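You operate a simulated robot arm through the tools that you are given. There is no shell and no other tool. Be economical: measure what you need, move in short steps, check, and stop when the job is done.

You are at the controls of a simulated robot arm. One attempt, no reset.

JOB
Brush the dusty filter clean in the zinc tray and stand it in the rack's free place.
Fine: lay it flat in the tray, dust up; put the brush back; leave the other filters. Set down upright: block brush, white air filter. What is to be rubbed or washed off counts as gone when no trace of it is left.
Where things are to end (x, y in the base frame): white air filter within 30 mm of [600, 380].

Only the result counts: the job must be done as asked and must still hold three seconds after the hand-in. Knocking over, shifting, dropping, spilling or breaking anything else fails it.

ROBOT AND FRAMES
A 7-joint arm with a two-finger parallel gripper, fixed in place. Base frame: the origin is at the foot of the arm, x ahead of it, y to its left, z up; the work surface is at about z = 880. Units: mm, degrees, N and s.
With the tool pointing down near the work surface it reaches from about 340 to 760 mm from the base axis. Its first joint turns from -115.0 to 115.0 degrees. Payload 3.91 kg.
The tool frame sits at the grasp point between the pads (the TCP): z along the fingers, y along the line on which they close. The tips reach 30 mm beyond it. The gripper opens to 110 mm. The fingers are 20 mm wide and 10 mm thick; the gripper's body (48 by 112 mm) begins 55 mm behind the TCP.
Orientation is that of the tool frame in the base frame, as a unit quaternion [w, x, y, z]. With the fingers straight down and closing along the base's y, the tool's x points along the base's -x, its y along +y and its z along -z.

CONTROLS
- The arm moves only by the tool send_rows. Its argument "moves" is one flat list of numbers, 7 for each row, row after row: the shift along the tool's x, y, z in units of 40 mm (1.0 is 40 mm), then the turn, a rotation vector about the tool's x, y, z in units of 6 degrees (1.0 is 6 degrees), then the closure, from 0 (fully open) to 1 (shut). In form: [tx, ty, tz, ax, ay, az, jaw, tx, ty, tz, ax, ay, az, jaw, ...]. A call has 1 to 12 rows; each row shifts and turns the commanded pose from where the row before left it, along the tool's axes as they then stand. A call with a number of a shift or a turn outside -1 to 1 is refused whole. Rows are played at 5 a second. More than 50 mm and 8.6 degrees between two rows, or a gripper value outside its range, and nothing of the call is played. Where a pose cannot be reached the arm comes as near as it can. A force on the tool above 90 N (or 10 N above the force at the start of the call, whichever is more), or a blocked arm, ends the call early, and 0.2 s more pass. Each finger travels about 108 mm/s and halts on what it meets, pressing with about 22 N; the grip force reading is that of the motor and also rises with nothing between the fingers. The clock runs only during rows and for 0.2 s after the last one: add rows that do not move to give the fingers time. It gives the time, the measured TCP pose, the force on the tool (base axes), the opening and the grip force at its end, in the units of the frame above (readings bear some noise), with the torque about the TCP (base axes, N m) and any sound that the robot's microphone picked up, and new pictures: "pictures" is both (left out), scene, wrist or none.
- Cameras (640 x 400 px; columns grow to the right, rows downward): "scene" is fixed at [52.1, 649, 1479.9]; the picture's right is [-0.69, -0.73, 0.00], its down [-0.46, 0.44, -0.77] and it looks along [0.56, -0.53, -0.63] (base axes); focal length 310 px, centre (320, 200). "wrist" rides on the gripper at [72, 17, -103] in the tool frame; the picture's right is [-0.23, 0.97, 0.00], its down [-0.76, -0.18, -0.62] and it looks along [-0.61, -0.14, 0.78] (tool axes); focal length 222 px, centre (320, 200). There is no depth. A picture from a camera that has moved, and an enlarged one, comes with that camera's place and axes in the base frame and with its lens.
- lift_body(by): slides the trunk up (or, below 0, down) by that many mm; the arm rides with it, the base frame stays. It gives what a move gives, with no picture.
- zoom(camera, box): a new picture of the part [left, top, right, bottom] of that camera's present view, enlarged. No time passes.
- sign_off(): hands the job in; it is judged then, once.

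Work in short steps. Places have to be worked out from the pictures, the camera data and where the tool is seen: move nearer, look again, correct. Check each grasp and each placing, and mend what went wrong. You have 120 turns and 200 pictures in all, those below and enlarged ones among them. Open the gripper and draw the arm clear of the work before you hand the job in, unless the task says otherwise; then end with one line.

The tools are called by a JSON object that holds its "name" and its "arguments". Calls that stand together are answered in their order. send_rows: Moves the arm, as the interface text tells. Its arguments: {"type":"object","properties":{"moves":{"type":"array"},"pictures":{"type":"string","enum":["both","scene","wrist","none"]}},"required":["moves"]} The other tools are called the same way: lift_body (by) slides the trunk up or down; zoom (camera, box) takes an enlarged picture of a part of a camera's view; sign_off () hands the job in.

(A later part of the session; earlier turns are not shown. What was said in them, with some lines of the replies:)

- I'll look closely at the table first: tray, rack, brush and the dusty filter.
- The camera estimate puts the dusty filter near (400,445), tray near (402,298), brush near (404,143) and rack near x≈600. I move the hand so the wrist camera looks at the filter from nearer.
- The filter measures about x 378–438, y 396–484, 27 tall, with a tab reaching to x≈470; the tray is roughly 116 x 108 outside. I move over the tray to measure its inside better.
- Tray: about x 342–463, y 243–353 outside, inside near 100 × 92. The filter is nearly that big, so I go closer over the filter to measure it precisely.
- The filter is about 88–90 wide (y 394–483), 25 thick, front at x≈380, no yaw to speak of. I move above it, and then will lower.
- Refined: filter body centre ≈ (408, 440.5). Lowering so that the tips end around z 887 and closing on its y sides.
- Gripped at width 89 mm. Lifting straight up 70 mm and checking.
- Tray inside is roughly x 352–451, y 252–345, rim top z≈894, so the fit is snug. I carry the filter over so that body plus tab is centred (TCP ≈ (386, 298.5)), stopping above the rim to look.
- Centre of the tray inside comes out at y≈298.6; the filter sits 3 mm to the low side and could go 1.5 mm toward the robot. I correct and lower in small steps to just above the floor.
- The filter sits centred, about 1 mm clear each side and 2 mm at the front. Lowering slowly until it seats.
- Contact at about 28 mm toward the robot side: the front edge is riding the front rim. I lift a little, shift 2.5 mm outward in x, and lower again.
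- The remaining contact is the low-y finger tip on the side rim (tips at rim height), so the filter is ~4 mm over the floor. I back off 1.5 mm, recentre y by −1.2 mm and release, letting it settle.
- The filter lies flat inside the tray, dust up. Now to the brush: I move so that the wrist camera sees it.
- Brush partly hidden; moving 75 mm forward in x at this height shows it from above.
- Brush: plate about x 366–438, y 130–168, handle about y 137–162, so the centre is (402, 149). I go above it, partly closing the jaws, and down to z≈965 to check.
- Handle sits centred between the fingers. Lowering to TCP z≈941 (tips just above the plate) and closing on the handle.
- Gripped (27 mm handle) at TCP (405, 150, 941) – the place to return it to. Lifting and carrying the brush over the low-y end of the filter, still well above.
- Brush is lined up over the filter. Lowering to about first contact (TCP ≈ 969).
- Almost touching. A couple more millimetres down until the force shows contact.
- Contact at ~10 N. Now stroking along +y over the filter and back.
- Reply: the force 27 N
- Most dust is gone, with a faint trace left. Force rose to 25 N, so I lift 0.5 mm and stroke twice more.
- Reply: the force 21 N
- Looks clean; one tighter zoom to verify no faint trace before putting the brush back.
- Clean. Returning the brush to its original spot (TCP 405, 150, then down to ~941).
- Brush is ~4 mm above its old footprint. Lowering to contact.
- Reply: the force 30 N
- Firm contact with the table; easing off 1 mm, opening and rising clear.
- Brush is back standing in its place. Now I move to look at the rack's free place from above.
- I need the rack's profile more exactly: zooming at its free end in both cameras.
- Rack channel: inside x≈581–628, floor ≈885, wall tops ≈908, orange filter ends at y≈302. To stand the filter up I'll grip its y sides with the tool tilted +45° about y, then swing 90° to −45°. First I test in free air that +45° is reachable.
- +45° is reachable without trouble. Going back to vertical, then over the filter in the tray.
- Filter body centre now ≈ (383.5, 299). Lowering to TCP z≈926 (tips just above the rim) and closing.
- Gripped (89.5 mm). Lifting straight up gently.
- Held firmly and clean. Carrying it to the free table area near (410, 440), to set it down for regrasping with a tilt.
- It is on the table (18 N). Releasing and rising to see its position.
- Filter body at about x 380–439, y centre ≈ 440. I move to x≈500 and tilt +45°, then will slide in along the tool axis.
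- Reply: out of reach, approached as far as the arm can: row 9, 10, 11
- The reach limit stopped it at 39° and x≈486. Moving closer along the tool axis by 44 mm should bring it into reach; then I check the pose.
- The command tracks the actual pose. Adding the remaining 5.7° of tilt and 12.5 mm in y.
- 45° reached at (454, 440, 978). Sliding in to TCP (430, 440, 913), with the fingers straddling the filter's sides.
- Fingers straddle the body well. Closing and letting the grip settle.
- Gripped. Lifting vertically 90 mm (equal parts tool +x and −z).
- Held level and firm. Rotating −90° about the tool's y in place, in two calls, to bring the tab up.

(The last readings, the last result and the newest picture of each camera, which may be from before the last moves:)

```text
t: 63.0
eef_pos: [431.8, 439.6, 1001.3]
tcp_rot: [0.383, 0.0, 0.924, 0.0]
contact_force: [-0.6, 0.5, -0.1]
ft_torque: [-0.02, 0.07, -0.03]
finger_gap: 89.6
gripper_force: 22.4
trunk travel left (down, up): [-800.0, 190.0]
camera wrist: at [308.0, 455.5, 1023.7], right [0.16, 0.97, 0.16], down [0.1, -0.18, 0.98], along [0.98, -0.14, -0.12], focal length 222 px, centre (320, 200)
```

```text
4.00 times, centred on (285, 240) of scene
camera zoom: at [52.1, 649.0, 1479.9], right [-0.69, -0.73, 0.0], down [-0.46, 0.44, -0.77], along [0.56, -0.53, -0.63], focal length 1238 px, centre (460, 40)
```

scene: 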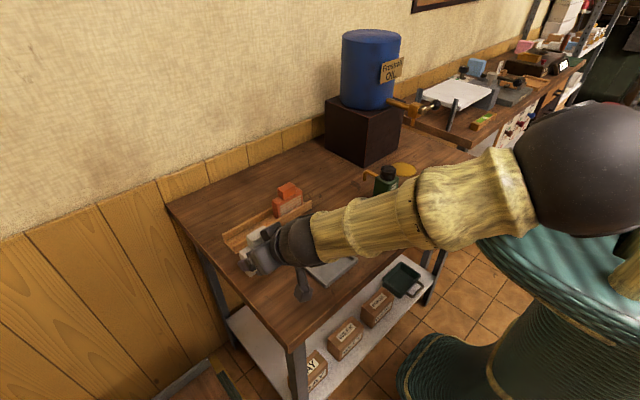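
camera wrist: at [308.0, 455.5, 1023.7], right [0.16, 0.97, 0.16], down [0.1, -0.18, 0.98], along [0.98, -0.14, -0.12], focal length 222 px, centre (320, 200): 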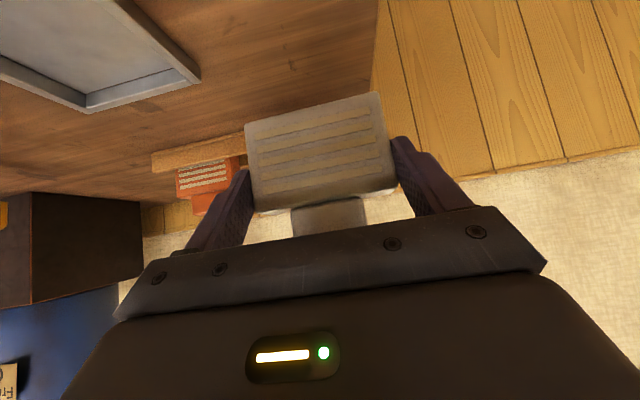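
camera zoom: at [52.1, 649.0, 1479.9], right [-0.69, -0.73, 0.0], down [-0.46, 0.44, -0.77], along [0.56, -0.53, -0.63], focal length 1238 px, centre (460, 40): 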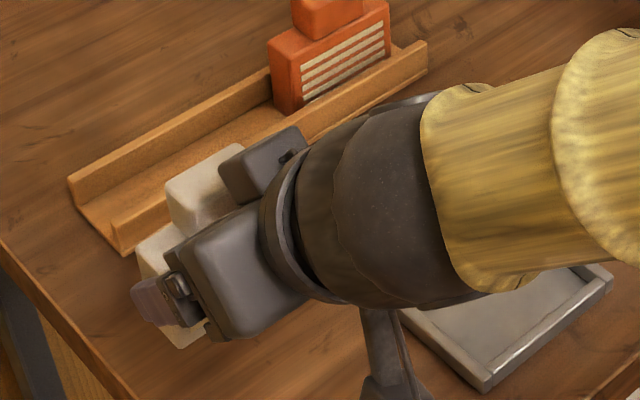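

Filter is upright with tab on top, held firmly. Moving it at this height to above the free place: TCP → (582, 381, 1001).

{"name": "send_rows", "arguments": {"moves": [-0.44, -0.245, 0.44, 0, 0, 0, 1, -0.44, -0.245, 0.44, 0, 0, 0, 1, -0.44, -0.245, 0.44, 0, 0, 0, 1, -0.44, -0.245, 0.44, 0, 0, 0, 1, -0.44, -0.245, 0.44, 0, 0, 0, 1, -0.44, -0.245, 0.44, 0, 0, 0, 1, 0, 0, 0, 0, 0, 0, 1], "pictures": "both"}}

{"name": "zoom", "arguments": {"camera": "scene", "box": [205, 170, 325, 260]}}

{"name": "zoom", "arguments": {"camera": "wrist", "box": [160, 70, 440, 245]}}

```text
t: 64.6
eef_pos: [580.6, 382.6, 1002.1]
tcp_rot: [0.383, 0.0, 0.924, 0.0]
contact_force: [-0.5, 0.4, -0.5]
ft_torque: [0.0, 0.01, 0.0]
finger_gap: 89.9
gripper_force: 21.9
trunk travel left (down, up): [-800.0, 190.0]
camera wrist: at [457.1, 398.2, 1024.6], right [0.16, 0.97, 0.16], down [0.1, -0.18, 0.98], along [0.98, -0.14, -0.12], focal length 222 px, centre (320, 200)
```

scene: 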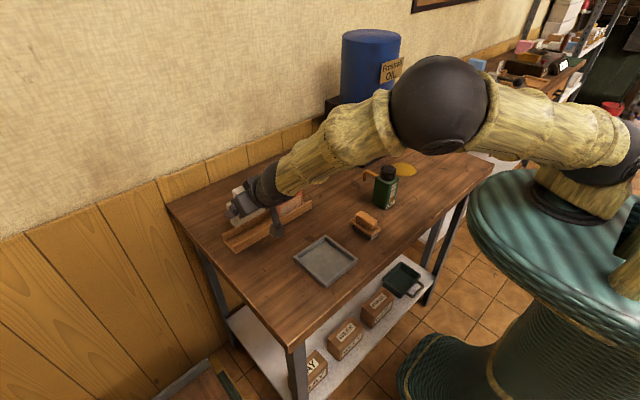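
wrist: 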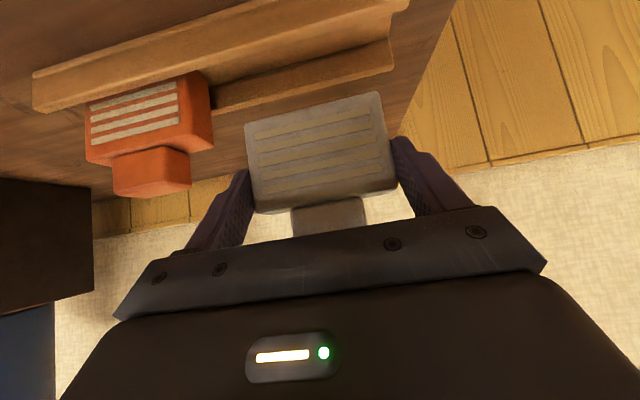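

```text
4.44 times, centred on (265, 215) of scene
camera zoom: at [52.1, 649.0, 1479.9], right [-0.69, -0.73, 0.0], down [-0.46, 0.44, -0.77], along [0.56, -0.53, -0.63], focal length 1376 px, centre (564, 133)
```

zoom: 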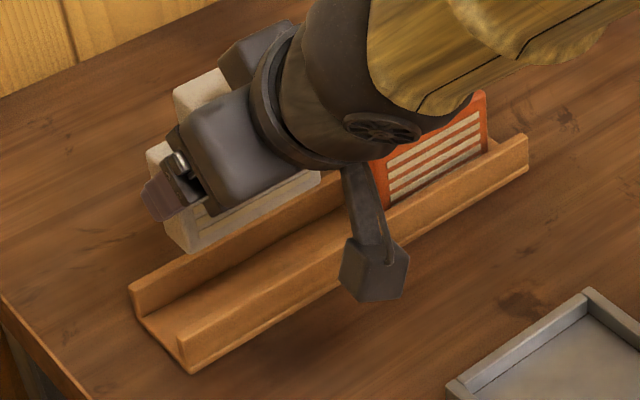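

```text
2.29 times, centred on (300, 158) of wrist
camera zoom: at [457.1, 398.2, 1024.6], right [0.16, 0.97, 0.16], down [0.1, -0.18, 0.98], along [0.98, -0.14, -0.12], focal length 508 px, centre (366, 297)
```

zoom: 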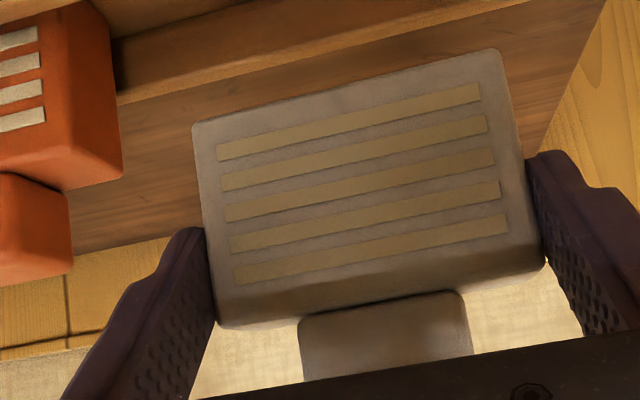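

Well placed over the free slot. Lowering 60 mm (with 4 mm more in x), stopping just above the rack floor.

{"name": "send_rows", "arguments": {"moves": [-0.07, -0.03, 0.07, 0, 0, 0, 1, 0.3, 0, 0.3, 0, 0, 0, 1, 0.3, 0, 0.3, 0, 0, 0, 1, 0.3, 0, 0.3, 0, 0, 0, 1, 0.16, 0, 0.16, 0, 0, 0, 1, 0, 0, 0, 0, 0, 0, 1], "pictures": "wrist"}}

{"name": "zoom", "arguments": {"camera": "scene", "box": [205, 180, 305, 260]}}

{"name": "zoom", "arguments": {"camera": "wrist", "box": [160, 70, 440, 245]}}

```text
t: 66.0
eef_pos: [582.9, 380.2, 941.8]
tcp_rot: [0.382, 0.001, 0.924, 0.0]
contact_force: [0.4, 0.3, -0.6]
ft_torque: [-0.01, 0.04, -0.04]
finger_gap: 89.7
gripper_force: 22.2
trunk travel left (down, up): [-800.0, 190.0]
camera wrist: at [461.1, 395.5, 964.5], right [0.16, 0.97, 0.16], down [0.1, -0.18, 0.98], along [0.98, -0.14, -0.12], focal length 222 px, centre (320, 200)
```

wrist: 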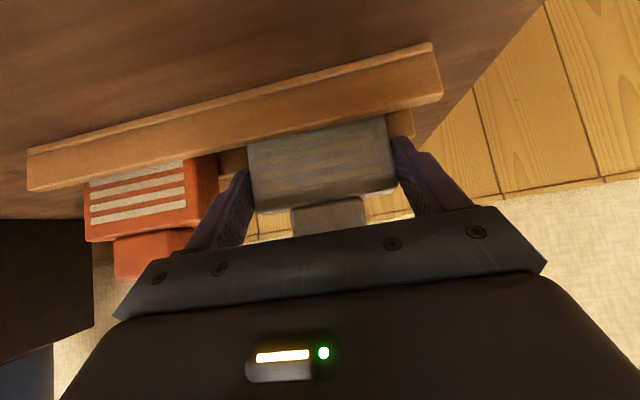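

```text
5.00 times, centred on (255, 220) of scene
camera zoom: at [52.1, 649.0, 1479.9], right [-0.69, -0.73, 0.0], down [-0.46, 0.44, -0.77], along [0.56, -0.53, -0.63], focal length 1548 px, centre (645, 100)
```

zoom: 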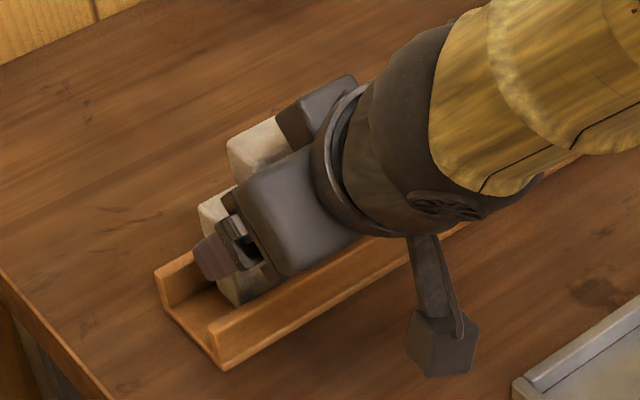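

```text
2.29 times, centred on (300, 158) of wrist
camera zoom: at [461.1, 395.5, 964.5], right [0.16, 0.97, 0.16], down [0.1, -0.18, 0.98], along [0.98, -0.14, -0.12], focal length 508 px, centre (366, 297)
```

zoom: 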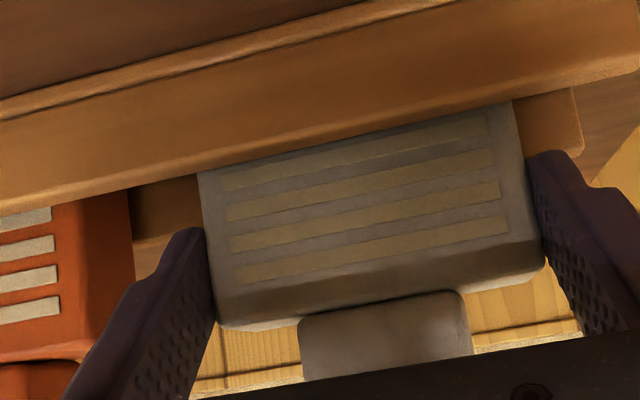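

Filter is down inside the channel without touching anything. Lowering in ~2 mm steps until contact.

{"name": "send_rows", "arguments": {"moves": [0.045, 0, 0.045, 0, 0, 0, 1, 0.045, 0, 0.045, 0, 0, 0, 1, 0, 0, 0, 0, 0, 0, 1], "pictures": "none"}}

```text
t: 66.8
eef_pos: [583.4, 378.7, 939.5]
tcp_rot: [0.384, 0.0, 0.923, 0.001]
contact_force: [2.6, -0.3, 18.4]
ft_torque: [-0.32, -0.25, -0.13]
finger_gap: 90.3
gripper_force: 22.2
trunk travel left (down, up): [-800.0, 190.0]
```

Contact with the rack floor (18 N). Easing slightly, then opening slowly, holding still to check that it stands.

{"name": "send_rows", "arguments": {"moves": [-0.01, 0, -0.01, 0, 0, 0, 1, 0, 0, 0, 0, 0, 0, 0.17, 0, 0, 0, 0, 0, 0, 0.1, 0, 0, 0, 0, 0, 0, 0, 0, 0, 0, 0, 0, 0, 0], "pictures": "wrist"}}

{"name": "zoom", "arguments": {"camera": "wrist", "box": [160, 70, 440, 245]}}

```text
t: 68.0
eef_pos: [582.6, 379.9, 936.7]
tcp_rot: [0.382, 0.0, 0.924, 0.0]
contact_force: [0.2, 0.3, -0.2]
ft_torque: [0.0, 0.01, 0.01]
finger_gap: 110.1
gripper_force: 0.1
trunk travel left (down, up): [-800.0, 190.0]
camera wrist: at [460.2, 395.6, 959.5], right [0.16, 0.97, 0.16], down [0.1, -0.18, 0.98], along [0.98, -0.14, -0.12], focal length 222 px, centre (320, 200)
```

wrist: 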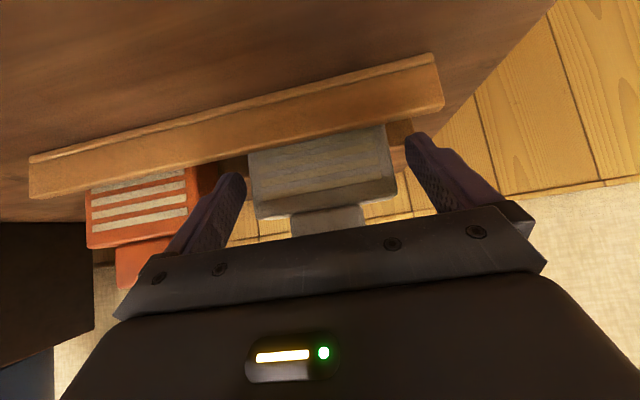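

```text
2.29 times, centred on (300, 158) of wrist
camera zoom: at [460.2, 395.6, 959.5], right [0.16, 0.97, 0.16], down [0.1, -0.18, 0.98], along [0.98, -0.14, -0.12], focal length 508 px, centre (366, 297)
```

zoom: 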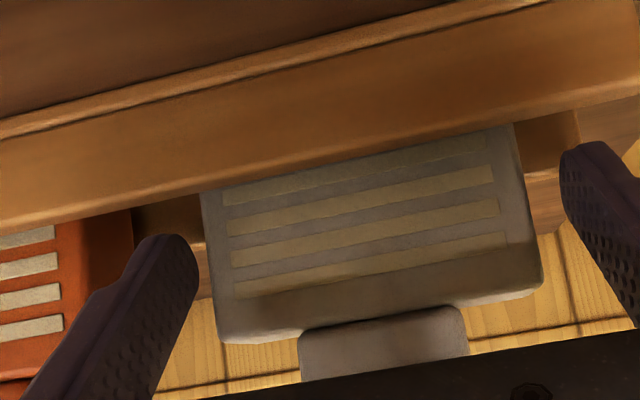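

It stands free. Backing the hand out along −tool z (up and back).

{"name": "send_rows", "arguments": {"moves": [0, 0, -0.4, 0, 0, 0, 0, 0, 0, -0.8, 0, 0, 0, 0, 0, 0, -0.9, 0, 0, 0, 0, 0, 0, -0.9, 0, 0, 0, 0, 0, 0, -0.9, 0, 0, 0, 0, -0.7, 0, -0.7, 0, 0, 0, 0, -0.7, 0, -0.7, 0, 0, 0, 0, 0, 0, 0, 0, 0, 0, 0], "pictures": "both"}}

{"name": "zoom", "arguments": {"camera": "scene", "box": [205, 160, 405, 290]}}

{"name": "zoom", "arguments": {"camera": "wrist", "box": [160, 40, 440, 215]}}

```text
t: 69.8
eef_pos: [473.1, 379.1, 1127.8]
tcp_rot: [0.382, 0.001, 0.924, 0.0]
contact_force: [-0.9, 0.3, 0.2]
ft_torque: [0.02, -0.02, 0.0]
finger_gap: 110.1
gripper_force: 0.0
trunk travel left (down, up): [-800.0, 190.0]
camera wrist: at [349.7, 394.9, 1149.3], right [0.16, 0.97, 0.16], down [0.1, -0.18, 0.98], along [0.98, -0.14, -0.13], focal length 222 px, centre (320, 200)
```

scene: 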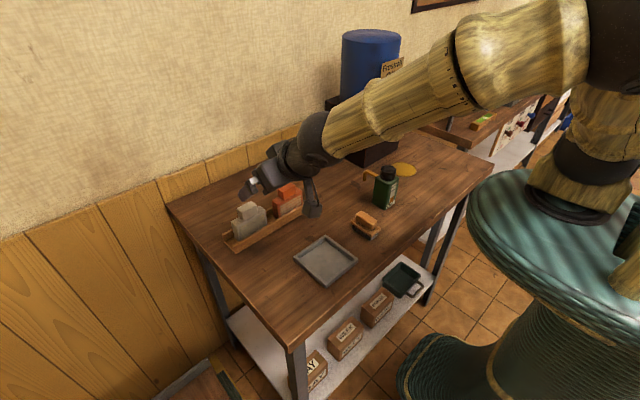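
wrist: 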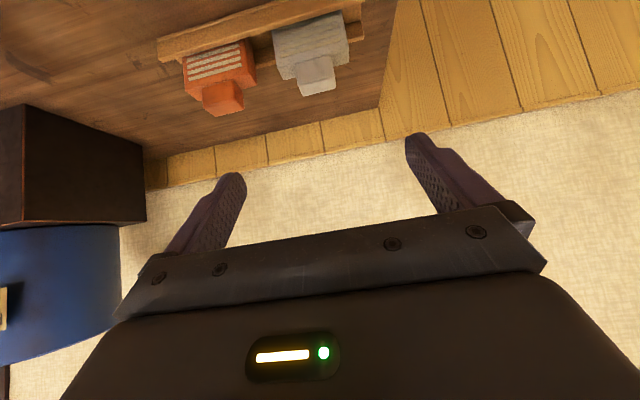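

```text
3.08 times, centred on (305, 225) of scene
camera zoom: at [52.1, 649.0, 1479.9], right [-0.69, -0.73, 0.0], down [-0.46, 0.44, -0.77], along [0.56, -0.53, -0.63], focal length 953 px, centre (366, 123)
```

zoom: 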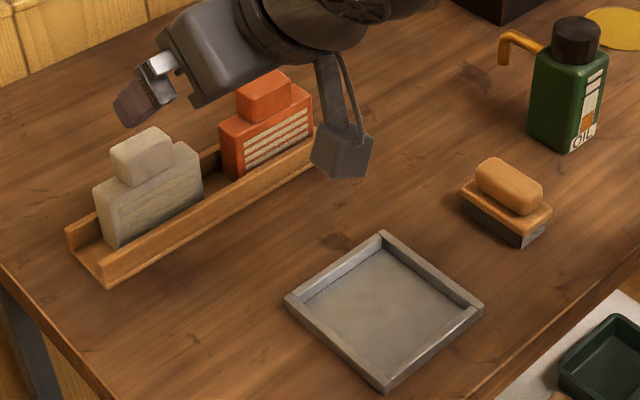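

```text
2.29 times, centred on (300, 128) of wrist
camera zoom: at [349.7, 394.9, 1149.3], right [0.16, 0.97, 0.16], down [0.1, -0.18, 0.98], along [0.98, -0.14, -0.13], focal length 508 px, centre (366, 366)
```

zoom: 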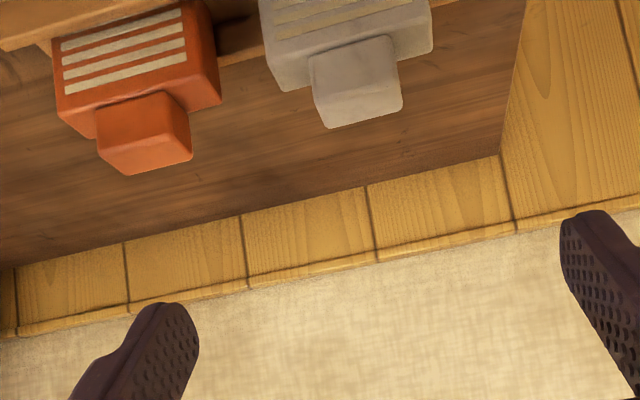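

The filter stands upright in the free place; orange filter, brush, can and tray look unmoved. One last close look at the face for leftover dust.

{"name": "zoom", "arguments": {"camera": "scene", "box": [220, 195, 280, 250]}}

```text
7.27 times, centred on (250, 222) of scene
camera zoom: at [52.1, 649.0, 1479.9], right [-0.69, -0.73, 0.0], down [-0.46, 0.44, -0.77], along [0.56, -0.53, -0.63], focal length 2252 px, centre (829, 36)
```

zoom: 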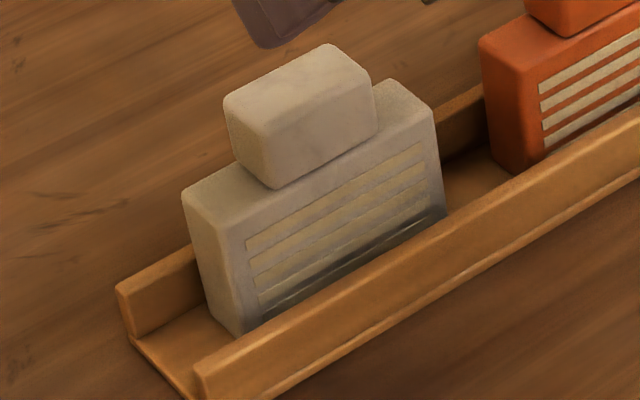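

The filter is clean and upright, and the arm is clear, so I'm handing in.

{"name": "sign_off", "arguments": {}}

```text
The job is handed in.
```

I brushed the white air filter clean in the zinc tray and stood it upright in the rack's free place, at about (604, 380). The brush is back standing where it was, and in the last pictures the other things looked unmoved.
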